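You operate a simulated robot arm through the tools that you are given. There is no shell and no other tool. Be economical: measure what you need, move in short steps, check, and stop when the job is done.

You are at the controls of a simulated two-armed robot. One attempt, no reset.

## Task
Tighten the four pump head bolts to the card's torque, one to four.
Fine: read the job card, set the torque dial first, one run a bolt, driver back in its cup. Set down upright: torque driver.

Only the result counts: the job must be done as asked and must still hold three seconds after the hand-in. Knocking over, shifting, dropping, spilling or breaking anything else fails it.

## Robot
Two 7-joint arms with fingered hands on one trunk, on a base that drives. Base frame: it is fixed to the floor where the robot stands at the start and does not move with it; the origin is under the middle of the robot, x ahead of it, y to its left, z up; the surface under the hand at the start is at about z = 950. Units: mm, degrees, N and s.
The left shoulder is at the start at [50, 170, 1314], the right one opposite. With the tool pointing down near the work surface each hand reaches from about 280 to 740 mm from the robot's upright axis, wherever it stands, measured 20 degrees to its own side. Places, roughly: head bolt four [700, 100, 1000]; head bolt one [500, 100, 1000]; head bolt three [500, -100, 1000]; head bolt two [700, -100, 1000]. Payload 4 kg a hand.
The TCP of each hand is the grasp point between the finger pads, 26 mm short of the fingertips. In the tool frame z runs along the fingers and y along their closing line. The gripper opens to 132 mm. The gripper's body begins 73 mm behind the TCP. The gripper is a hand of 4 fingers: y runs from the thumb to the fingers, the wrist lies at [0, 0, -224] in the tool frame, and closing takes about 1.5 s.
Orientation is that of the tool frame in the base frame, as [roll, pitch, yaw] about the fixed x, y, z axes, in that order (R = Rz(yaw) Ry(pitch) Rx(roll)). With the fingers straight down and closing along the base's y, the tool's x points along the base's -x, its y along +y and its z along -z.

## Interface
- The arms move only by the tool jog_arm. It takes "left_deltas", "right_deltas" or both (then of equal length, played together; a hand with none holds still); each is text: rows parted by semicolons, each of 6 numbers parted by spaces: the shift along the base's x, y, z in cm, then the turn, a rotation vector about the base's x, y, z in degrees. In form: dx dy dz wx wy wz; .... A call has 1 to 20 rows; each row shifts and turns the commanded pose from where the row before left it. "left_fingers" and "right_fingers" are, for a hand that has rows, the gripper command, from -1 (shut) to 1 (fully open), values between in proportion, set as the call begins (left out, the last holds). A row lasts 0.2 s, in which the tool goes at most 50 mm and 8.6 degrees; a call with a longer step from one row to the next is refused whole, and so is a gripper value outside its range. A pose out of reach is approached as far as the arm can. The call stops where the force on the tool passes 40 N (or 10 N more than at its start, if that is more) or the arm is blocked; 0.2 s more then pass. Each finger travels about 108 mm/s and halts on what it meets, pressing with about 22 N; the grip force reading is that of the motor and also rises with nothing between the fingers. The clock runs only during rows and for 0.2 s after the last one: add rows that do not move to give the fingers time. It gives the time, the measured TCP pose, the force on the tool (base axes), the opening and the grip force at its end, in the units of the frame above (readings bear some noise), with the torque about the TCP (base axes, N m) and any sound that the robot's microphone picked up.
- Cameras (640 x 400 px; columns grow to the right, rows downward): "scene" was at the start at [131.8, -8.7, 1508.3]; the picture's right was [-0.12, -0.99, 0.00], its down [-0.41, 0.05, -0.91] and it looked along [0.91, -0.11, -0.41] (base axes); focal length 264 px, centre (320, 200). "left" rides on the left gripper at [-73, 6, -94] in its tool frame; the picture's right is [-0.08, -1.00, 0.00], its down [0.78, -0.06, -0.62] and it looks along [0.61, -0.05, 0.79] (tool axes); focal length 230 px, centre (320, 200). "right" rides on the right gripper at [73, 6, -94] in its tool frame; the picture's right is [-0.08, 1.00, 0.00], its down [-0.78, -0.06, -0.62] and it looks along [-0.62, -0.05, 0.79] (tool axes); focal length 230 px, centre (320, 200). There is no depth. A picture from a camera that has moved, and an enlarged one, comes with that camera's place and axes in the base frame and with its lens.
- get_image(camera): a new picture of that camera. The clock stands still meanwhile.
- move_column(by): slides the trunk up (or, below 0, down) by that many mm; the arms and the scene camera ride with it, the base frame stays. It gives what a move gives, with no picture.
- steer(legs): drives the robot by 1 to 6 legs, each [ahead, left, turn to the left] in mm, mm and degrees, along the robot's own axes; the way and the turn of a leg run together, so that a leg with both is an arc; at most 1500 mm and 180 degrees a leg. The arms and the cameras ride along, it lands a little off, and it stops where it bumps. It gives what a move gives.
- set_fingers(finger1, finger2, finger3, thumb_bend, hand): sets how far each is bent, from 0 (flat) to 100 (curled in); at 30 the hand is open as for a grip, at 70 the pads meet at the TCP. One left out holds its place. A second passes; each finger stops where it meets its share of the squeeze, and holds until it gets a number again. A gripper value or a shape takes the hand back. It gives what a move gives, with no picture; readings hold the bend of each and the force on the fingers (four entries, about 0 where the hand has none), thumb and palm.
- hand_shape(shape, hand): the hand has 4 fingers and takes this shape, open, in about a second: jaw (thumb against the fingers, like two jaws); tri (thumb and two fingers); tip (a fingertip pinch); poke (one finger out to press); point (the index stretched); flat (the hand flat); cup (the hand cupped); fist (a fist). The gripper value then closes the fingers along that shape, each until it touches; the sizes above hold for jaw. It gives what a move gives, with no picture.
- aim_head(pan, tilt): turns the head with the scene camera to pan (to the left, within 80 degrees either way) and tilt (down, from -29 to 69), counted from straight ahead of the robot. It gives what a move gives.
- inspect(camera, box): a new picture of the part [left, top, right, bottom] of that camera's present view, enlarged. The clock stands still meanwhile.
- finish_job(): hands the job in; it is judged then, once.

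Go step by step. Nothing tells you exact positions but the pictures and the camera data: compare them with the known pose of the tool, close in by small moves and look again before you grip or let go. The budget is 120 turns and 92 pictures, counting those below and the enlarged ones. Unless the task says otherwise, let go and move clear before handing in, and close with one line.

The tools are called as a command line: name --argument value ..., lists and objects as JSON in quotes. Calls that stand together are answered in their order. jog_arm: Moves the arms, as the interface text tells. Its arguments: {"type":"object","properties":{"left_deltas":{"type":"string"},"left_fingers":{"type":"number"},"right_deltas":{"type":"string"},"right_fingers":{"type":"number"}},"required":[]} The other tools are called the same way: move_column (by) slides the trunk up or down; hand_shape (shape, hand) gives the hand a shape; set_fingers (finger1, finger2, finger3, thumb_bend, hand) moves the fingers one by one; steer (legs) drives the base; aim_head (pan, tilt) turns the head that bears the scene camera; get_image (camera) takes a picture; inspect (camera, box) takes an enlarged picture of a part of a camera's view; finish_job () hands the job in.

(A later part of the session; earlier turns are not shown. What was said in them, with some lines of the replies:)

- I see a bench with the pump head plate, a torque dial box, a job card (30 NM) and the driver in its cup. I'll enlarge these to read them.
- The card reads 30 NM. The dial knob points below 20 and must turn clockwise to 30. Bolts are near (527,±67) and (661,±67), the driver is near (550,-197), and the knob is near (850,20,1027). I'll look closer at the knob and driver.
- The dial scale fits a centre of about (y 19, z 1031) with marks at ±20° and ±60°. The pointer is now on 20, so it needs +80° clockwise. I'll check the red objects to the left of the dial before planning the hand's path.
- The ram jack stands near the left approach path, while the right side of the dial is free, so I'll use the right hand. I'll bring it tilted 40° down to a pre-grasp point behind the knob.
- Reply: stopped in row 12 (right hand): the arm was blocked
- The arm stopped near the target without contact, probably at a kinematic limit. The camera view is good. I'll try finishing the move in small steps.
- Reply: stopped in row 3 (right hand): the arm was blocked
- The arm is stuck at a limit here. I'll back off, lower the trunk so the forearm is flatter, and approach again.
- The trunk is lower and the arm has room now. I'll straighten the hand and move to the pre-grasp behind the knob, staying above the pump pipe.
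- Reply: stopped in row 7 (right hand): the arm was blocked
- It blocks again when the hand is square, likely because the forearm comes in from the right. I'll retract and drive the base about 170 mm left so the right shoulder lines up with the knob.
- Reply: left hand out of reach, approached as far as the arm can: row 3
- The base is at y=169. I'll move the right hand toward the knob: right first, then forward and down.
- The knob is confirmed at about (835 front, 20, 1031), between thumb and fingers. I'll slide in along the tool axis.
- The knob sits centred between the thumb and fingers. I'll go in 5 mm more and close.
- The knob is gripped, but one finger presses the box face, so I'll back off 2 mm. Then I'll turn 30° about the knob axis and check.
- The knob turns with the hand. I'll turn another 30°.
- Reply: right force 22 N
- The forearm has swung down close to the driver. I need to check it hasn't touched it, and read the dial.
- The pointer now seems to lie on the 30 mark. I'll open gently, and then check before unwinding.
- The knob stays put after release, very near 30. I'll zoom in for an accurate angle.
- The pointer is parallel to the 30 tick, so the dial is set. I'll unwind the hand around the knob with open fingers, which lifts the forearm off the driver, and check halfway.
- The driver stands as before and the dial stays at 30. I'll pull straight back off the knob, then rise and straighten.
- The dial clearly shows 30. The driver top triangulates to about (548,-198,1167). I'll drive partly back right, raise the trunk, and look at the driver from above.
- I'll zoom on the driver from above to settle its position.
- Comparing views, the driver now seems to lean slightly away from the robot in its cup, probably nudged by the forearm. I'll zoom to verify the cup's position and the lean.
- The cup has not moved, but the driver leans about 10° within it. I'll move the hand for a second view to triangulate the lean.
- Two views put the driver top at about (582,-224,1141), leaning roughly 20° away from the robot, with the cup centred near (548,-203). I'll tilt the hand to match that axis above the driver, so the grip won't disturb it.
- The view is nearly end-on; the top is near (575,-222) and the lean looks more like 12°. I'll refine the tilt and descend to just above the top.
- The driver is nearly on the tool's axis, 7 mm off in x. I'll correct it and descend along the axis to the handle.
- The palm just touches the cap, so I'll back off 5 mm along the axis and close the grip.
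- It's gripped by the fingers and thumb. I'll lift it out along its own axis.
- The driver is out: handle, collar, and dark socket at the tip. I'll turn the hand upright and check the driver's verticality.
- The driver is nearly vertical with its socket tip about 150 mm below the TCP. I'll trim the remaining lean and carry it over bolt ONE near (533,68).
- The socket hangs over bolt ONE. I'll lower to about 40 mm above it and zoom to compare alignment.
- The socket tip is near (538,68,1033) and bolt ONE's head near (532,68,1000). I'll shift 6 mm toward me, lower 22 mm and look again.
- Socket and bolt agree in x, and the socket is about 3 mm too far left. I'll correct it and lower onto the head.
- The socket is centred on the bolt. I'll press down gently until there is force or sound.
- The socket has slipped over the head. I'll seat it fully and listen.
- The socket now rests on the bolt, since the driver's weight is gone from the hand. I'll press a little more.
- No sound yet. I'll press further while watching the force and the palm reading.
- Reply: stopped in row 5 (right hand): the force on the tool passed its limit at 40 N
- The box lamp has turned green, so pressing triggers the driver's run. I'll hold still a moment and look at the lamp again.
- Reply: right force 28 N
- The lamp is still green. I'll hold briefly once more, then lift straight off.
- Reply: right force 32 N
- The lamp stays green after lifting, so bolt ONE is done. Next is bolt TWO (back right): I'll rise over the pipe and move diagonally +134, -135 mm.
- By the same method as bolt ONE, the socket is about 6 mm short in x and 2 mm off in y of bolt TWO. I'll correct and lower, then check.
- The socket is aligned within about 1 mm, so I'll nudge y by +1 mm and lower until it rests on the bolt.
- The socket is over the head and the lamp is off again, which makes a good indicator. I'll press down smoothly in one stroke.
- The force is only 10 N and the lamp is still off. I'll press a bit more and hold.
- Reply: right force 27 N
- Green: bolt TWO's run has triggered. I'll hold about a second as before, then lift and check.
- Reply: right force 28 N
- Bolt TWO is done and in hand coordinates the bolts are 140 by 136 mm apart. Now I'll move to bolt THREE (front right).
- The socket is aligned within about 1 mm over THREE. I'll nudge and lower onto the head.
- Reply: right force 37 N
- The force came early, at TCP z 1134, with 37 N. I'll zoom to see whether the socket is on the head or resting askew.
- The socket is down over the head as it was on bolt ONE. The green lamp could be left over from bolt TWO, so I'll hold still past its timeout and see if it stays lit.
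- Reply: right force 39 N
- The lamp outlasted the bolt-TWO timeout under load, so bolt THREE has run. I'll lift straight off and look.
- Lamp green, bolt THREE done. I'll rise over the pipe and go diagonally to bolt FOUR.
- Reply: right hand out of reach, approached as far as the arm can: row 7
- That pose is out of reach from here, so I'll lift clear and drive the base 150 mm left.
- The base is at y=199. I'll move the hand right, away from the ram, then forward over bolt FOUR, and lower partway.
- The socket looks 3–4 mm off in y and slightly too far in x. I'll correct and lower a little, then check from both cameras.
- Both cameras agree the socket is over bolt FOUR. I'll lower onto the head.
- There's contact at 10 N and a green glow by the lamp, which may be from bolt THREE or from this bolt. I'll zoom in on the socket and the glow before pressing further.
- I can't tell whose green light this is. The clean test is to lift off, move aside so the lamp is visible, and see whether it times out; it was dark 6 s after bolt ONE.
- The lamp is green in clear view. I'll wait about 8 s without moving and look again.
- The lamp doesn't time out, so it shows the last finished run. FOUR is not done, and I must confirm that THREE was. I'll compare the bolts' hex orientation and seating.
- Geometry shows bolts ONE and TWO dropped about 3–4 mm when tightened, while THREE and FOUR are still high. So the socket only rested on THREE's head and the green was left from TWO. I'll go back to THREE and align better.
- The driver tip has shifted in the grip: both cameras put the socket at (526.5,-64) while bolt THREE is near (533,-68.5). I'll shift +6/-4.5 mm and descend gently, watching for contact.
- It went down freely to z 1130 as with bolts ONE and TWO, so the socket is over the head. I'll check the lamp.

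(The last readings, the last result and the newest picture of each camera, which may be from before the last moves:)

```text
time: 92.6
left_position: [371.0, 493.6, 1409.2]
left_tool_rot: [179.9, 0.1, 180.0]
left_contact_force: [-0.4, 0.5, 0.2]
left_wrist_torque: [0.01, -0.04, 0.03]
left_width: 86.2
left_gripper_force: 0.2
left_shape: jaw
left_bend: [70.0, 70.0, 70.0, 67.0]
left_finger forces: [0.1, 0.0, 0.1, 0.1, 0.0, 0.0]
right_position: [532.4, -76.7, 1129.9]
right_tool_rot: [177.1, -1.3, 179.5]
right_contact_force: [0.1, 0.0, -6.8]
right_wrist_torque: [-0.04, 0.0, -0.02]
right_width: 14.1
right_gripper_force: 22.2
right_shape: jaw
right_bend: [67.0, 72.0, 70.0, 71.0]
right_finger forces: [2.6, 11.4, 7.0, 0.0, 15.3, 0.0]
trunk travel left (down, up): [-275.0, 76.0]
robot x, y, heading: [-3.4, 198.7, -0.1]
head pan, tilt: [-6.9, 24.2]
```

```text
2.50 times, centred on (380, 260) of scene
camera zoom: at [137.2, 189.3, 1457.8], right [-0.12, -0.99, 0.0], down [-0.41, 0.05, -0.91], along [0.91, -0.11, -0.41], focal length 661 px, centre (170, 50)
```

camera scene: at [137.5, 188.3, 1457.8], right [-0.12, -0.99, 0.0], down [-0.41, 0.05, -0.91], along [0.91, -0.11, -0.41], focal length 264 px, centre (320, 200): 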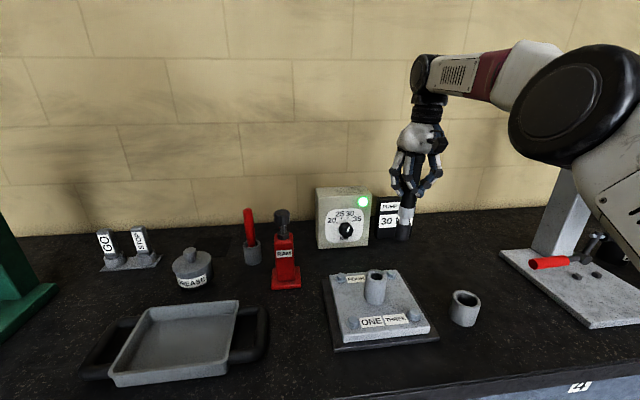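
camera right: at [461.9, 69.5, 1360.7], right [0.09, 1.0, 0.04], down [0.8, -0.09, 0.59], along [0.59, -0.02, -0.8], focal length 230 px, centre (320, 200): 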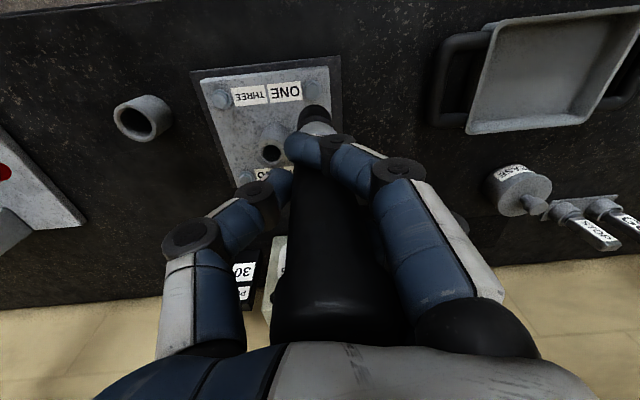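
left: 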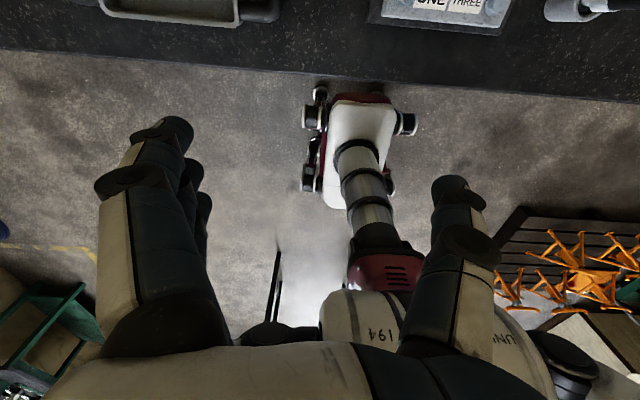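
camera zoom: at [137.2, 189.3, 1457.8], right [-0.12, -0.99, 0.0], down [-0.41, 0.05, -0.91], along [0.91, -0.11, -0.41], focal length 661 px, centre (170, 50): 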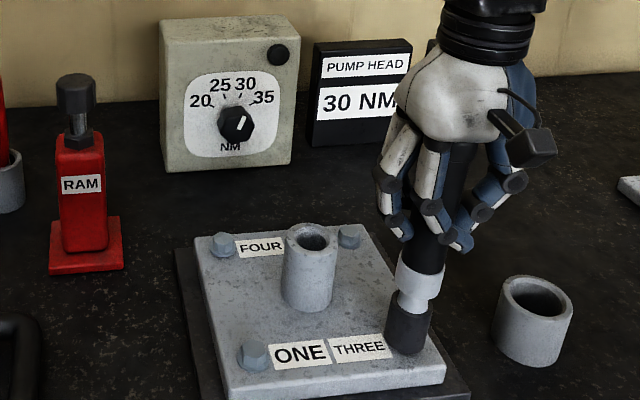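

The lamp is dark, so the socket is properly engaged this time. Now I'll press.

jog_arm --right_deltas "0 0 -0.2 0 0 0;0 0 -0.2 0 0 0;0 0 -0.2 0 0 0;0 0 -0.2 0 0 0;0 0 -0.2 0 0 0;0 0 -0.15 0 0 0;0 0 -0.15 0 0 0;0 0 0 0 0 0;0 0 0 0 0 0;0 0 0 0 0 0;0 0 0 0 0 0"

inspect --camera "scene" --box '[310, 180, 450, 340]'

```text
time: 95.0
left_position: [367.7, 494.6, 1410.4]
left_tool_rot: [-180.0, 0.1, 179.9]
left_contact_force: [0.4, 0.0, -0.7]
left_wrist_torque: [0.0, 0.01, 0.01]
left_width: 86.2
left_gripper_force: 0.1
left_shape: jaw
left_bend: [70.0, 70.0, 70.0, 67.0]
left_finger forces: [0.0, 0.0, 0.0, 0.0, 0.0, 0.0]
right_position: [531.6, -74.7, 1118.6]
right_tool_rot: [177.1, -0.9, 179.4]
right_contact_force: [2.1, -2.0, 36.6]
right_wrist_torque: [-0.47, -0.22, 0.0]
right_width: 16.7
right_gripper_force: 21.9
right_shape: jaw
right_bend: [67.0, 73.0, 72.0, 73.0]
right_finger forces: [2.8, 19.7, 8.0, 0.1, 24.9, 0.3]
trunk travel left (down, up): [-275.0, 76.0]
robot x, y, heading: [-2.2, 199.2, -0.2]
head pan, tilt: [-6.9, 24.2]
```

```text
2.50 times, centred on (380, 260) of scene
camera zoom: at [133.9, 190.9, 1458.3], right [-0.12, -0.99, 0.0], down [-0.4, 0.05, -0.91], along [0.91, -0.11, -0.41], focal length 661 px, centre (170, 50)
```

zoom: 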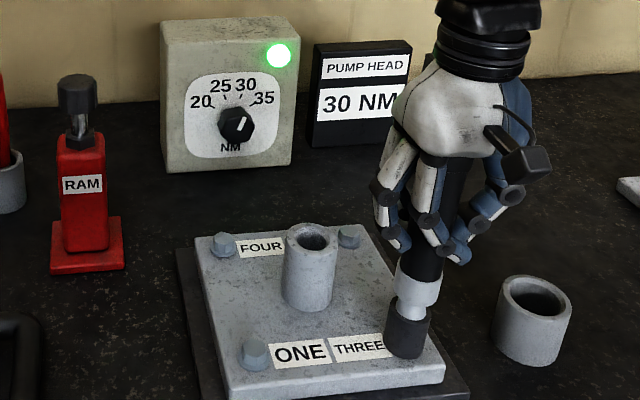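

Green on a fresh engagement: bolt THREE is done. I'll lift, rise over the pipe and move to bolt FOUR with the same offset.

jog_arm --right_deltas "0 0 0 0 0 0;0 0 0.8 0 0 0;0 0 2 0 0 0;0 0 2 0 0 0;0 0 2.5 0 0 0;0 0 2.5 0 0 0;0 0 2 0 0 0;2.79 2.73 0 0 0 0;2.79 2.73 0 0 0 0;2.79 2.73 0 0 0 0;2.79 2.73 0 0 0 0;2.79 2.73 0 0 0 0;0 0 -3 0 0 0;0 0 -3 0 0 0;0 0 -2.2 0 0 0;0 0 0 0 0 0;0 0 0 0 0 0"

inspect --camera "scene" --box '[310, 220, 400, 300]'

```text
time: 98.6
left_position: [370.4, 493.0, 1409.8]
left_tool_rot: [-179.9, 0.0, 180.0]
left_contact_force: [-0.1, -0.5, -0.6]
left_wrist_torque: [0.05, 0.02, 0.02]
left_width: 86.3
left_gripper_force: 0.1
left_shape: jaw
left_bend: [70.0, 70.0, 70.0, 67.0]
left_finger forces: [0.0, 0.0, 0.0, 0.0, 0.0, 0.0]
right_position: [673.3, 61.8, 1150.9]
right_tool_rot: [177.2, -1.2, 179.4]
right_contact_force: [0.1, 0.5, -7.1]
right_wrist_torque: [-0.05, 0.01, 0.04]
right_width: 14.6
right_gripper_force: 22.6
right_shape: jaw
right_bend: [66.0, 72.0, 71.0, 71.0]
right_finger forces: [3.1, 12.0, 6.4, 0.0, 14.9, 0.1]
trunk travel left (down, up): [-275.0, 76.0]
robot x, y, heading: [-2.8, 198.1, -0.0]
head pan, tilt: [-6.9, 24.2]
```

```text
5.00 times, centred on (355, 260) of scene
camera zoom: at [137.6, 189.5, 1457.8], right [-0.12, -0.99, 0.0], down [-0.41, 0.05, -0.91], along [0.91, -0.11, -0.41], focal length 1322 px, centre (145, -100)
```

zoom: 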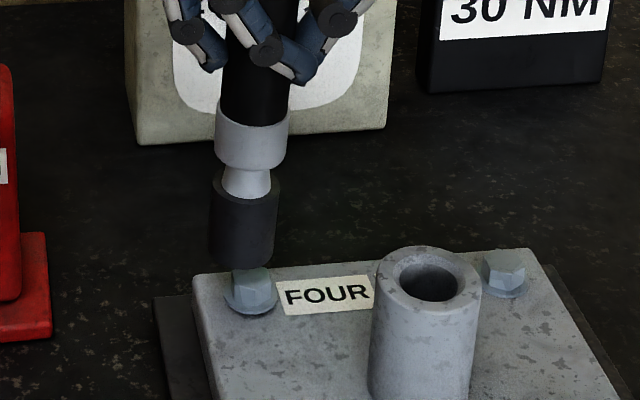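

The tip seems to have shifted slightly again. One view from the hand camera will settle the offset.

inspect --camera "right" --box '[160, 60, 360, 200]'

```text
2.86 times, centred on (260, 130) of right
camera zoom: at [601.4, 63.2, 1247.0], right [0.09, 0.99, 0.05], down [0.8, -0.1, 0.6], along [0.6, -0.02, -0.8], focal length 657 px, centre (491, 400)
```

zoom: 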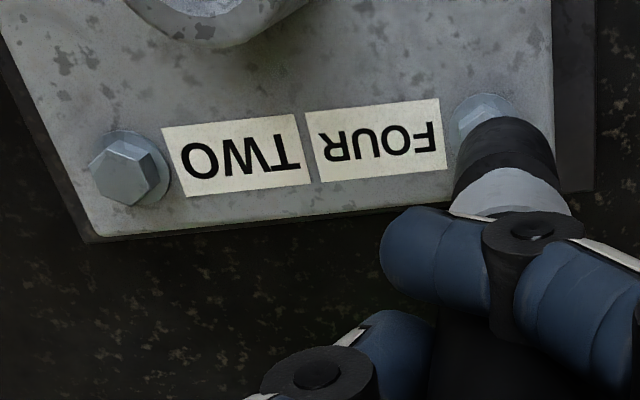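

The hand view shows the socket about 4.5 mm too far in x and 3.5 mm in y. I'll correct and descend gently.

jog_arm --right_deltas "-0.45 -0.35 0 0 0 0;0 0 -0.4 0 0 0;0 0 -0.4 0 0 0;0 0 -0.3 0 0 0;0 0 -0.3 0 0 0;0 0 0 0 0 0"

```text
time: 100.0
left_position: [369.8, 492.8, 1408.2]
left_tool_rot: [-180.0, 0.0, 180.0]
left_contact_force: [-0.8, 0.6, 1.0]
left_wrist_torque: [0.0, 0.01, -0.01]
left_width: 86.3
left_gripper_force: 0.2
left_shape: jaw
left_bend: [70.0, 70.0, 70.0, 67.0]
left_finger forces: [0.1, 0.0, 0.0, 0.0, 0.0, 0.1]
right_position: [668.2, 58.2, 1138.2]
right_tool_rot: [177.2, -1.2, 179.4]
right_contact_force: [-0.8, 0.6, -6.8]
right_wrist_torque: [-0.04, 0.03, 0.0]
right_width: 14.4
right_gripper_force: 22.2
right_shape: jaw
right_bend: [66.0, 72.0, 71.0, 71.0]
right_finger forces: [3.0, 12.0, 6.2, 0.1, 14.9, 0.1]
trunk travel left (down, up): [-275.0, 76.0]
robot x, y, heading: [0.7, 199.0, -0.1]
head pan, tilt: [-6.9, 24.2]
```

jog_arm --right_deltas "0 0 -0.25 0 0 0;0 0 -0.25 0 0 0;0 0 -0.25 0 0 0;0 0 -0.2 0 0 0;0 0 0 0 0 0"

```text
time: 101.2
left_position: [370.9, 494.2, 1410.4]
left_tool_rot: [-179.9, 0.0, 179.9]
left_contact_force: [0.5, 1.4, 0.1]
left_wrist_torque: [0.01, 0.02, 0.01]
left_width: 86.4
left_gripper_force: 0.1
left_shape: jaw
left_bend: [70.0, 70.0, 70.0, 67.0]
left_finger forces: [0.0, 0.0, 0.0, 0.0, 0.1, 0.0]
right_position: [667.9, 58.1, 1128.3]
right_tool_rot: [177.2, -1.2, 179.3]
right_contact_force: [-0.2, 0.0, -7.3]
right_wrist_torque: [-0.04, -0.03, -0.01]
right_width: 14.4
right_gripper_force: 21.7
right_shape: jaw
right_bend: [66.0, 72.0, 71.0, 71.0]
right_finger forces: [3.1, 12.0, 6.3, 0.1, 14.9, 0.1]
trunk travel left (down, up): [-275.0, 76.0]
robot x, y, heading: [-0.2, 196.4, -0.2]
head pan, tilt: [-6.9, 24.2]
```

It's free at z 1128, so the socket is over the head. I'll press down in one stroke.

jog_arm --right_deltas "0 0 -0.2 0 0 0;0 0 -0.2 0 0 0;0 0 -0.2 0 0 0;0 0 -0.2 0 0 0;0 0 -0.2 0 0 0;0 0 -0.15 0 0 0;0 0 0 0 0 0;0 0 0 0 0 0"

```text
time: 103.0
left_position: [369.6, 493.8, 1409.8]
left_tool_rot: [-179.8, 0.0, 179.9]
left_contact_force: [-0.2, -0.2, 0.2]
left_wrist_torque: [0.0, 0.06, -0.02]
left_width: 86.4
left_gripper_force: 0.1
left_shape: jaw
left_bend: [70.0, 70.0, 70.0, 67.0]
left_finger forces: [0.1, 0.0, 0.0, 0.1, 0.0, 0.0]
right_position: [666.2, 57.8, 1120.0]
right_tool_rot: [177.1, -1.0, 179.3]
right_contact_force: [2.1, -1.2, 20.5]
right_wrist_torque: [-0.08, -0.25, 0.03]
right_width: 14.7
right_gripper_force: 22.3
right_shape: jaw
right_bend: [67.0, 72.0, 71.0, 72.0]
right_finger forces: [3.4, 15.4, 9.1, 0.0, 19.7, 0.1]
trunk travel left (down, up): [-275.0, 76.0]
robot x, y, heading: [-0.6, 195.8, -0.0]
head pan, tilt: [-6.9, 24.2]
```

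It's at 20 N; I'll add a little to match the earlier runs, hold, then lift and look at the lamp.

jog_arm --right_deltas "0 0 -0.15 0 0 0;0 0 -0.15 0 0 0;0 0 0 0 0 0;0 0 0 0 0 0;0 0 0 0 0 0;0 0 0 0 0 0"

jog_arm --right_deltas "0 0 0.8 0 0 0;0 0 2 0 0 0;0 0 2 0 0 0;0 0 2 0 0 0;0 0 2 0 0 0;0 0 2 0 0 0;0 -3.5 1 0 0 0;0 -3.5 0 0 0 0;0 -3.5 0 0 0 0;0 -3.5 0 0 0 0"

inspect --camera "scene" --box '[300, 140, 500, 340]'

```text
time: 104.4
left_position: [367.6, 494.6, 1410.3]
left_tool_rot: [-179.9, 0.2, 179.9]
left_contact_force: [0.2, 0.4, -1.4]
left_wrist_torque: [-0.01, 0.0, 0.01]
left_width: 86.2
left_gripper_force: 0.1
left_shape: jaw
left_bend: [70.0, 70.0, 70.0, 67.0]
left_finger forces: [0.1, 0.1, 0.0, 0.0, 0.0, 0.0]
right_position: [665.5, 59.3, 1119.1]
right_tool_rot: [177.1, -0.9, 179.5]
right_contact_force: [2.3, -1.7, 33.4]
right_wrist_torque: [-0.27, -0.29, 0.01]
right_width: 16.4
right_gripper_force: 22.2
right_shape: jaw
right_bend: [67.0, 73.0, 72.0, 73.0]
right_finger forces: [3.5, 18.1, 10.4, 0.0, 22.7, 1.0]
trunk travel left (down, up): [-275.0, 76.0]
robot x, y, heading: [1.5, 199.1, -0.2]
head pan, tilt: [-6.9, 24.2]
```

```text
time: 106.6
left_position: [369.8, 491.2, 1410.6]
left_tool_rot: [180.0, 0.0, 179.8]
left_contact_force: [-0.8, -1.1, -0.3]
left_wrist_torque: [0.03, -0.04, 0.04]
left_width: 86.0
left_gripper_force: 0.2
left_shape: jaw
left_bend: [70.0, 70.0, 70.0, 67.0]
left_finger forces: [0.1, 0.1, 0.0, 0.0, 0.0, 0.0]
right_position: [666.8, -84.0, 1233.2]
right_tool_rot: [177.1, -1.3, 179.4]
right_contact_force: [0.2, -0.6, -6.9]
right_wrist_torque: [-0.04, 0.0, 0.01]
right_width: 14.5
right_gripper_force: 21.1
right_shape: jaw
right_bend: [66.0, 72.0, 71.0, 72.0]
right_finger forces: [3.8, 12.4, 5.8, 0.0, 14.6, 0.1]
trunk travel left (down, up): [-275.0, 76.0]
robot x, y, heading: [-0.3, 201.0, -0.2]
head pan, tilt: [-6.9, 24.2]
```

```text
2.00 times, centred on (400, 240) of scene
camera zoom: at [137.5, 188.0, 1457.8], right [-0.12, -0.99, 0.0], down [-0.41, 0.05, -0.91], along [0.91, -0.11, -0.41], focal length 529 px, centre (160, 120)
```

zoom: 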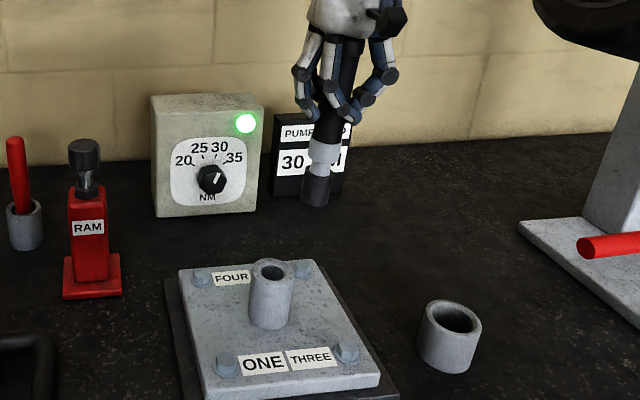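

Green again, all four bolts look level. I'll make one close check of bolt FOUR, then square the driver and move it over the cup.

inspect --camera "scene" --box '[330, 262, 430, 330]'

jog_arm --right_deltas "0 0 1 -2.1 0.7 0;-2.4 -2.3 0 -2.1 0.8 0;-2.4 -2.3 0 0 0 0;-2.4 -2.3 0 0 0 0;-2.4 -2.3 0 0 0 0;-2.2 -2.3 0 0 0 0;0 0 -2 0 0 0;0 0 -2 0 0 0;0 0 -2 0 0 0;0 0 0 0 0 0;0 0 0 0 0 0"

```text
5.88 times, centred on (380, 296) of scene
camera zoom: at [137.5, 188.0, 1457.8], right [-0.12, -0.99, 0.0], down [-0.41, 0.05, -0.91], along [0.91, -0.11, -0.41], focal length 1556 px, centre (-33, -365)
```

zoom: 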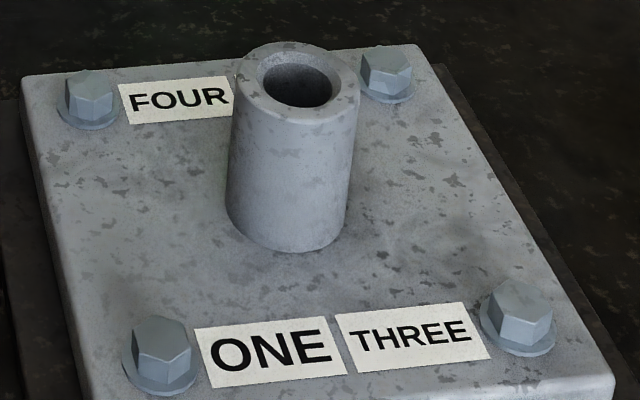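

```text
time: 109.0
left_position: [370.4, 492.5, 1408.8]
left_tool_rot: [-180.0, -0.1, 179.9]
left_contact_force: [0.1, -0.7, -0.8]
left_wrist_torque: [0.0, -0.01, 0.0]
left_width: 86.2
left_gripper_force: 0.1
left_shape: jaw
left_bend: [70.0, 70.0, 70.0, 67.0]
left_finger forces: [0.0, 0.0, 0.0, 0.1, 0.2, 0.0]
right_position: [550.3, -196.9, 1183.2]
right_tool_rot: [-178.5, -2.8, 179.2]
right_contact_force: [0.4, 0.0, -7.5]
right_wrist_torque: [-0.08, -0.02, 0.0]
right_width: 14.4
right_gripper_force: 21.3
right_shape: jaw
right_bend: [66.0, 72.0, 71.0, 72.0]
right_finger forces: [3.5, 12.1, 6.1, 0.0, 14.0, 0.0]
trunk travel left (down, up): [-275.0, 76.0]
robot x, y, heading: [-3.0, 200.5, 0.2]
head pan, tilt: [-6.9, 24.2]
```

All four flanges are now level by the same measurement, so all bolts are tight. I'll check socket against cup from both cameras.

inspect --camera "scene" --box '[420, 220, 510, 325]'

inspect --camera "right" --box '[240, 20, 400, 180]'

```text
3.81 times, centred on (465, 272) of scene
camera zoom: at [137.4, 189.1, 1457.8], right [-0.12, -0.99, 0.0], down [-0.41, 0.05, -0.91], along [0.91, -0.11, -0.41], focal length 1007 px, centre (-232, -76)
```

zoom: 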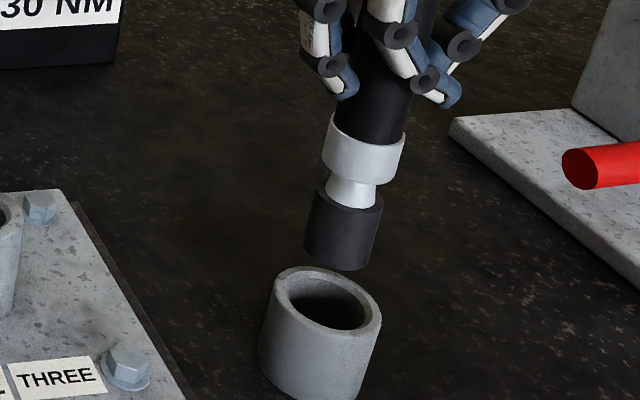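

```text
2.50 times, centred on (320, 100) of right
camera zoom: at [481.2, -188.8, 1278.6], right [0.09, 1.0, -0.03], down [0.81, -0.06, 0.58], along [0.58, -0.07, -0.81], focal length 575 px, centre (320, 450)
```

zoom: 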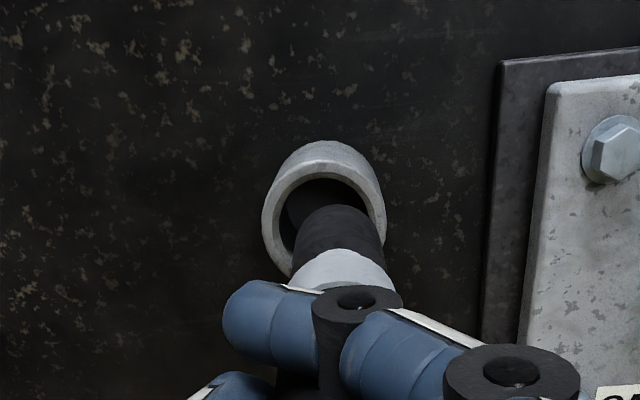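

The socket tip is at (553,-196,1036) and the cup rim at (549,-198,1008). I'll shift -4.5/-2.5 mm and lower gently into the cup.

jog_arm --right_deltas "-0.43 -0.25 0 0 0 0;0 0 -0.7 0 0 0;0 0 -0.7 0 0 0;0 0 -0.7 0 0 0;0 0 -0.6 0 0 0;0 0 -0.5 0 0 0;0 0 -0.5 0 0 0;0 0 0 0 0 0"

```text
time: 110.8
left_position: [370.4, 493.0, 1408.7]
left_tool_rot: [179.9, 0.0, 179.9]
left_contact_force: [0.2, -0.9, 0.0]
left_wrist_torque: [0.04, -0.01, 0.0]
left_width: 86.3
left_gripper_force: 0.0
left_shape: jaw
left_bend: [70.0, 70.0, 70.0, 67.0]
left_finger forces: [0.0, 0.0, 0.0, 0.1, 0.0, 0.1]
right_position: [546.2, -199.5, 1146.2]
right_tool_rot: [-178.6, -2.7, 179.1]
right_contact_force: [0.2, -0.6, -6.2]
right_wrist_torque: [-0.03, -0.02, 0.01]
right_width: 14.4
right_gripper_force: 22.0
right_shape: jaw
right_bend: [66.0, 72.0, 71.0, 72.0]
right_finger forces: [3.5, 12.2, 6.1, 0.0, 14.0, 0.0]
trunk travel left (down, up): [-275.0, 76.0]
robot x, y, heading: [4.4, 198.7, -0.2]
head pan, tilt: [-6.9, 24.2]
```

No contact with the tip about 8 mm inside the rim. I'll continue down until it rests.

jog_arm --right_deltas "0 0 -0.5 0 0 0;0 0 -0.5 0 0 0;0 0 -0.5 0 0 0;0 0 -0.5 0 0 0;0 0 -0.4 0 0 0;0 0 -0.4 0 0 0;0 0 -0.3 0 0 0;0 0 0 0 0 0"

```text
time: 111.7
left_position: [369.3, 493.5, 1410.5]
left_tool_rot: [-179.9, 0.1, 179.9]
left_contact_force: [1.0, -1.0, 0.2]
left_wrist_torque: [0.01, 0.04, 0.0]
left_width: 86.3
left_gripper_force: 0.2
left_shape: jaw
left_bend: [70.0, 70.0, 70.0, 67.0]
left_finger forces: [0.0, 0.0, 0.1, 0.1, 0.0, 0.1]
right_position: [547.0, -200.5, 1137.7]
right_tool_rot: [-178.4, -1.8, 179.2]
right_contact_force: [-2.3, -2.9, 26.2]
right_wrist_torque: [0.26, 0.34, 0.01]
right_width: 16.2
right_gripper_force: 21.7
right_shape: jaw
right_bend: [67.0, 73.0, 71.0, 73.0]
right_finger forces: [3.5, 13.8, 4.5, 0.0, 18.4, 4.9]
trunk travel left (down, up): [-275.0, 76.0]
robot x, y, heading: [2.7, 201.0, -0.1]
head pan, tilt: [-6.9, 24.2]
stopped in row 4 (right hand): the force on the tool passed its limit at 46 N (the readings are from after the stop); the commanded pose is now the measured one
```

It's caught with the contact on the +y side, going by the torque, matching the hand camera's larger y offset. I'll back up, shift 3.5 mm to -y, and try again gently.

jog_arm --right_deltas "0 0 0.7 0 0 0;0 0 0.8 0 0 0;0 -0.35 0 0 0 0;0 0 0 0 0 0"

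jog_arm --right_deltas "0 0 -0.4 0 0 0;0 0 -0.4 0 0 0;0 0 -0.4 0 0 0;0 0 -0.3 0 0 0;0 0 -0.3 0 0 0;0 0 0 0 0 0"

```text
time: 112.7
left_position: [369.6, 491.7, 1409.5]
left_tool_rot: [-179.9, 0.1, 179.9]
left_contact_force: [-0.1, -0.8, 0.5]
left_wrist_torque: [-0.01, -0.02, 0.02]
left_width: 86.3
left_gripper_force: 0.0
left_shape: jaw
left_bend: [70.0, 70.0, 70.0, 67.0]
left_finger forces: [0.0, 0.0, 0.1, 0.1, 0.0, 0.0]
right_position: [547.3, -203.9, 1149.3]
right_tool_rot: [-178.4, -2.3, 179.2]
right_contact_force: [-0.6, 0.7, -7.0]
right_wrist_torque: [-0.06, -0.01, 0.01]
right_width: 14.7
right_gripper_force: 22.1
right_shape: jaw
right_bend: [67.0, 72.0, 71.0, 72.0]
right_finger forces: [3.3, 12.8, 6.2, 0.1, 14.3, 0.0]
trunk travel left (down, up): [-275.0, 76.0]
robot x, y, heading: [-1.8, 198.9, -0.3]
head pan, tilt: [-6.9, 24.2]
```

```text
time: 114.2
left_position: [369.0, 493.3, 1409.1]
left_tool_rot: [-179.9, 0.1, 180.0]
left_contact_force: [0.8, -0.5, 0.0]
left_wrist_torque: [0.02, 0.03, 0.02]
left_width: 86.2
left_gripper_force: 0.1
left_shape: jaw
left_bend: [70.0, 70.0, 70.0, 67.0]
left_finger forces: [0.0, 0.0, 0.0, 0.0, 0.0, 0.0]
right_position: [550.9, -203.1, 1137.3]
right_tool_rot: [-178.2, -1.3, 179.3]
right_contact_force: [1.7, -0.7, 20.7]
right_wrist_torque: [0.16, 0.43, -0.02]
right_width: 15.8
right_gripper_force: 22.1
right_shape: jaw
right_bend: [67.0, 72.0, 71.0, 73.0]
right_finger forces: [2.4, 14.6, 6.8, 0.0, 17.1, 4.6]
trunk travel left (down, up): [-275.0, 76.0]
robot x, y, heading: [1.8, 200.2, 0.0]
head pan, tilt: [-6.9, 24.2]
stopped in row 6 (right hand): the force on the tool passed its limit at 42 N (the readings are from after the stop); the commanded pose is now the measured one
```

The torque now points to contact on the -x side, so I'll lift, shift +4 mm in x and -1 in y, and retry.

jog_arm --right_deltas "-0.2 0 0.7 0 0 0;0.2 -0.1 0.3 0 0 0;0 0 0 0 0 0;0 0 0 0 0 0"

jog_arm --right_deltas "0 0 -0.4 0 0 0;0 0 -0.4 0 0 0;0 0 -0.3 0 0 0;0 0 0 0 0 0"

```text
time: 115.2
left_position: [370.8, 491.2, 1408.6]
left_tool_rot: [-179.9, 0.0, 179.9]
left_contact_force: [-0.2, -0.1, -0.1]
left_wrist_torque: [0.03, 0.01, -0.02]
left_width: 86.4
left_gripper_force: 0.0
left_shape: jaw
left_bend: [70.0, 70.0, 70.0, 67.0]
left_finger forces: [0.1, 0.0, 0.1, 0.0, 0.0, 0.1]
right_position: [550.5, -205.8, 1144.7]
right_tool_rot: [-178.4, -1.8, 179.3]
right_contact_force: [0.6, -0.4, -7.0]
right_wrist_torque: [-0.05, 0.0, 0.02]
right_width: 14.6
right_gripper_force: 22.2
right_shape: jaw
right_bend: [67.0, 72.0, 71.0, 72.0]
right_finger forces: [3.4, 12.9, 6.7, 0.1, 14.0, 0.1]
trunk travel left (down, up): [-275.0, 76.0]
robot x, y, heading: [2.4, 195.9, -0.2]
head pan, tilt: [-6.9, 24.2]
```

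```text
time: 116.2
left_position: [370.8, 492.6, 1408.7]
left_tool_rot: [-180.0, 0.1, 179.9]
left_contact_force: [1.0, 0.3, -0.3]
left_wrist_torque: [-0.01, -0.01, 0.07]
left_width: 86.2
left_gripper_force: 0.1
left_shape: jaw
left_bend: [70.0, 70.0, 70.0, 67.0]
left_finger forces: [0.1, 0.1, 0.0, 0.0, 0.1, 0.0]
right_position: [549.4, -205.7, 1133.1]
right_tool_rot: [-178.4, -1.8, 179.3]
right_contact_force: [1.5, 0.3, -6.7]
right_wrist_torque: [-0.04, -0.12, -0.02]
right_width: 14.4
right_gripper_force: 21.9
right_shape: jaw
right_bend: [67.0, 72.0, 71.0, 72.0]
right_finger forces: [3.7, 12.8, 7.0, 0.0, 14.0, 0.2]
trunk travel left (down, up): [-275.0, 76.0]
robot x, y, heading: [1.2, 197.6, -0.2]
head pan, tilt: [-6.9, 24.2]
```

It slipped past the edge and is going in, with only a light side touch. I'll nudge +1 mm in x and continue down.

jog_arm --right_deltas "0.1 0 -0.3 0 0 0;0 0 -0.4 0 0 0;0 0 -0.4 0 0 0;0 0 -0.4 0 0 0;0 0 -0.4 0 0 0;0 0 0 0 0 0"

```text
time: 117.5
left_position: [370.9, 493.2, 1409.0]
left_tool_rot: [-180.0, 0.1, 179.9]
left_contact_force: [0.3, 0.1, 0.4]
left_wrist_torque: [-0.02, 0.04, 0.0]
left_width: 86.4
left_gripper_force: 0.1
left_shape: jaw
left_bend: [70.0, 70.0, 70.0, 67.0]
left_finger forces: [0.1, 0.0, 0.1, 0.0, 0.0, 0.0]
right_position: [550.9, -205.7, 1113.2]
right_tool_rot: [-178.4, -1.7, 179.3]
right_contact_force: [0.7, 0.9, -7.3]
right_wrist_torque: [-0.01, 0.01, 0.01]
right_width: 14.3
right_gripper_force: 22.3
right_shape: jaw
right_bend: [67.0, 72.0, 71.0, 72.0]
right_finger forces: [3.7, 12.8, 6.4, 0.0, 13.9, 0.1]
trunk travel left (down, up): [-275.0, 76.0]
robot x, y, heading: [-1.2, 196.6, -0.2]
head pan, tilt: [-6.9, 24.2]
```

jog_arm --right_deltas "0 0 -0.4 0 0 0;0 0 -0.3 0 0 0;0 0 -0.3 0 0 0;0 0 -0.2 0 0 0;0 0 -0.2 0 0 0;0 0 0 0 0 0"

```text
time: 119.0
left_position: [370.6, 493.0, 1408.8]
left_tool_rot: [-180.0, 0.0, 179.8]
left_contact_force: [-0.4, 0.3, -0.2]
left_wrist_torque: [0.03, -0.02, -0.01]
left_width: 86.3
left_gripper_force: 0.1
left_shape: jaw
left_bend: [70.0, 70.0, 70.0, 67.0]
left_finger forces: [0.0, 0.0, 0.0, 0.0, 0.0, 0.1]
right_position: [550.8, -205.5, 1099.4]
right_tool_rot: [-178.4, -1.7, 179.3]
right_contact_force: [0.1, 0.4, -6.7]
right_wrist_torque: [-0.03, -0.01, -0.01]
right_width: 14.4
right_gripper_force: 22.2
right_shape: jaw
right_bend: [67.0, 72.0, 71.0, 72.0]
right_finger forces: [3.6, 12.8, 6.5, 0.1, 13.9, 0.1]
trunk travel left (down, up): [-275.0, 76.0]
robot x, y, heading: [0.8, 198.6, 0.1]
head pan, tilt: [-6.9, 24.2]
```

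jog_arm --right_deltas "0 0 -0.2 0 0 0;0 0 -0.2 0 0 0;0 0 -0.2 0 0 0;0 0 0 0 0 0"

```text
time: 120.0
left_position: [371.2, 492.9, 1409.5]
left_tool_rot: [179.9, 0.0, 179.9]
left_contact_force: [0.8, 0.4, -0.3]
left_wrist_torque: [-0.02, -0.02, 0.01]
left_width: 86.0
left_gripper_force: 0.1
left_shape: jaw
left_bend: [70.0, 70.0, 70.0, 67.0]
left_finger forces: [0.0, 0.0, 0.1, 0.1, 0.0, 0.1]
right_position: [550.0, -206.6, 1094.0]
right_tool_rot: [-178.4, -1.7, 179.2]
right_contact_force: [0.4, 0.2, -7.1]
right_wrist_torque: [-0.03, 0.01, 0.05]
right_width: 14.6
right_gripper_force: 21.9
right_shape: jaw
right_bend: [67.0, 72.0, 71.0, 72.0]
right_finger forces: [3.6, 12.8, 6.5, 0.0, 14.0, 0.1]
trunk travel left (down, up): [-275.0, 76.0]
robot x, y, heading: [0.3, 197.8, 0.1]
head pan, tilt: [-6.9, 24.2]
```

jog_arm --right_deltas "0 0 -0.2 0 0 0;0 0 -0.2 0 0 0;0 0 -0.2 0 0 0;0 0 0 0 0 0"

```text
time: 121.0
left_position: [369.2, 494.9, 1408.9]
left_tool_rot: [-180.0, 0.1, 179.9]
left_contact_force: [0.5, -0.5, 0.5]
left_wrist_torque: [0.02, 0.01, -0.03]
left_width: 86.3
left_gripper_force: 0.1
left_shape: jaw
left_bend: [70.0, 70.0, 70.0, 67.0]
left_finger forces: [0.0, 0.1, 0.1, 0.1, 0.0, 0.0]
right_position: [551.5, -205.8, 1089.1]
right_tool_rot: [-178.4, -1.4, 179.3]
right_contact_force: [-0.9, -1.8, 4.1]
right_wrist_torque: [0.03, 0.0, 0.02]
right_width: 14.7
right_gripper_force: 21.7
right_shape: jaw
right_bend: [67.0, 72.0, 71.0, 72.0]
right_finger forces: [3.8, 12.3, 6.3, 0.0, 15.5, 0.4]
trunk travel left (down, up): [-275.0, 76.0]
robot x, y, heading: [3.2, 198.1, 0.2]
head pan, tilt: [-6.9, 24.2]
```

The weight has come off, so the driver rests on the cup floor. I'll ease up 1 mm and open the hand.

jog_arm --right_deltas "0 0 0.1 0 0 0;0 0 0 0 0 0"

jog_arm --right_deltas "0 0 0 0 0 0;0 0 0 0 0 0;0 0 0 0 0 0;0 0 0 0 0 0;0 0 0 0 0 0;0 0 0 0 0 0" --right_fingers 0.35

```text
time: 121.5
left_position: [370.8, 492.7, 1409.8]
left_tool_rot: [180.0, 0.0, 179.9]
left_contact_force: [0.2, -0.3, 0.5]
left_wrist_torque: [-0.03, 0.02, 0.01]
left_width: 86.1
left_gripper_force: 0.1
left_shape: jaw
left_bend: [70.0, 70.0, 70.0, 67.0]
left_finger forces: [0.1, 0.0, 0.0, 0.1, 0.1, 0.0]
right_position: [549.5, -206.0, 1088.6]
right_tool_rot: [-178.3, -1.6, 179.3]
right_contact_force: [0.3, -1.5, 1.4]
right_wrist_torque: [0.0, -0.08, -0.01]
right_width: 14.6
right_gripper_force: 21.6
right_shape: jaw
right_bend: [67.0, 72.0, 71.0, 72.0]
right_finger forces: [3.9, 12.5, 6.5, 0.0, 15.4, 0.4]
trunk travel left (down, up): [-275.0, 76.0]
robot x, y, heading: [-0.7, 198.7, -0.2]
head pan, tilt: [-6.9, 24.2]
```

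```text
time: 123.0
left_position: [369.8, 492.8, 1408.6]
left_tool_rot: [180.0, 0.0, 179.9]
left_contact_force: [0.0, 0.2, -0.4]
left_wrist_torque: [0.02, 0.0, -0.02]
left_width: 86.4
left_gripper_force: 0.1
left_shape: jaw
left_bend: [70.0, 70.0, 70.0, 67.0]
left_finger forces: [0.0, 0.0, 0.1, 0.1, 0.0, 0.1]
right_position: [550.7, -205.4, 1090.6]
right_tool_rot: [-178.4, -1.5, 179.3]
right_contact_force: [-0.4, 1.1, 0.7]
right_wrist_torque: [-0.02, -0.02, -0.03]
right_width: 88.6
right_gripper_force: 0.0
right_shape: jaw
right_bend: [69.0, 69.0, 69.0, 66.0]
right_finger forces: [0.0, 0.0, 0.0, 0.1, 0.1, 0.3]
trunk travel left (down, up): [-275.0, 76.0]
robot x, y, heading: [3.2, 202.5, -0.0]
head pan, tilt: [-6.9, 24.2]
```

The hand is open and touches nothing. I'll rise straight up until the fingertips are well above the driver, then take the last picture to verify.

jog_arm --right_deltas "0 0 1 0 0 0;0 0 2 0 0 0;0 0 2 0 0 0;0 0 2 0 0 0;0 0 2.5 0 0 0;0 0 2.5 0 0 0;0 0 2.5 0 0 0;0 0 2.5 0 0 0;0 0 2 0 0 0;0 0 0 0 0 0"

get_image --camera "scene"

```text
time: 125.2
left_position: [369.3, 492.9, 1409.0]
left_tool_rot: [179.9, 0.0, 179.9]
left_contact_force: [0.7, -0.2, 0.1]
left_wrist_torque: [0.0, -0.04, 0.02]
left_width: 86.3
left_gripper_force: 0.1
left_shape: jaw
left_bend: [70.0, 70.0, 70.0, 67.0]
left_finger forces: [0.1, 0.0, 0.1, 0.0, 0.0, 0.1]
right_position: [550.1, -204.8, 1279.5]
right_tool_rot: [-178.4, -1.6, 179.3]
right_contact_force: [0.1, -1.3, -0.2]
right_wrist_torque: [0.01, 0.02, -0.01]
right_width: 88.7
right_gripper_force: 0.0
right_shape: jaw
right_bend: [69.0, 69.0, 69.0, 66.0]
right_finger forces: [0.1, 0.1, 0.1, 0.0, 0.1, 0.0]
trunk travel left (down, up): [-275.0, 76.0]
robot x, y, heading: [2.5, 199.9, 0.1]
head pan, tilt: [-6.9, 24.2]
```

```text
0 pictures are left
camera scene: at [136.8, 189.3, 1457.9], right [-0.12, -0.99, 0.0], down [-0.41, 0.05, -0.91], along [0.91, -0.11, -0.41], focal length 264 px, centre (320, 200)
```

scene: 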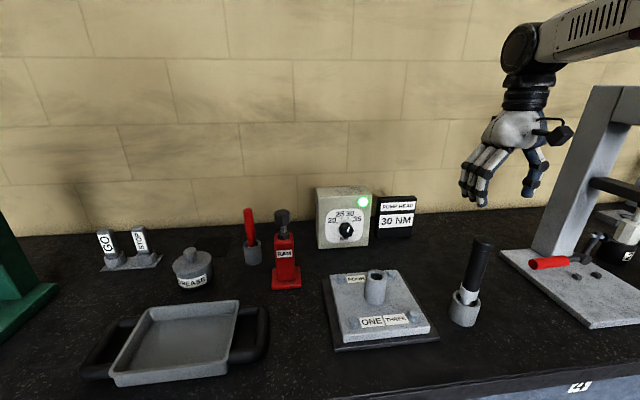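

The driver stands in its cup, the lamp is green, the dial is on 30, and the hand is clear. I'm handing in.

finish_job

```text
The job is handed in.
```

I set the dial to the card's 30 NM, ran bolts one to four once each in order, and put the driver back standing in its cup; the job is handed in. My first tries at THREE and FOUR only rested the socket on the bolt heads and did not start a run. The forearm also nudged the driver in its cup early on, but the cup did not move.
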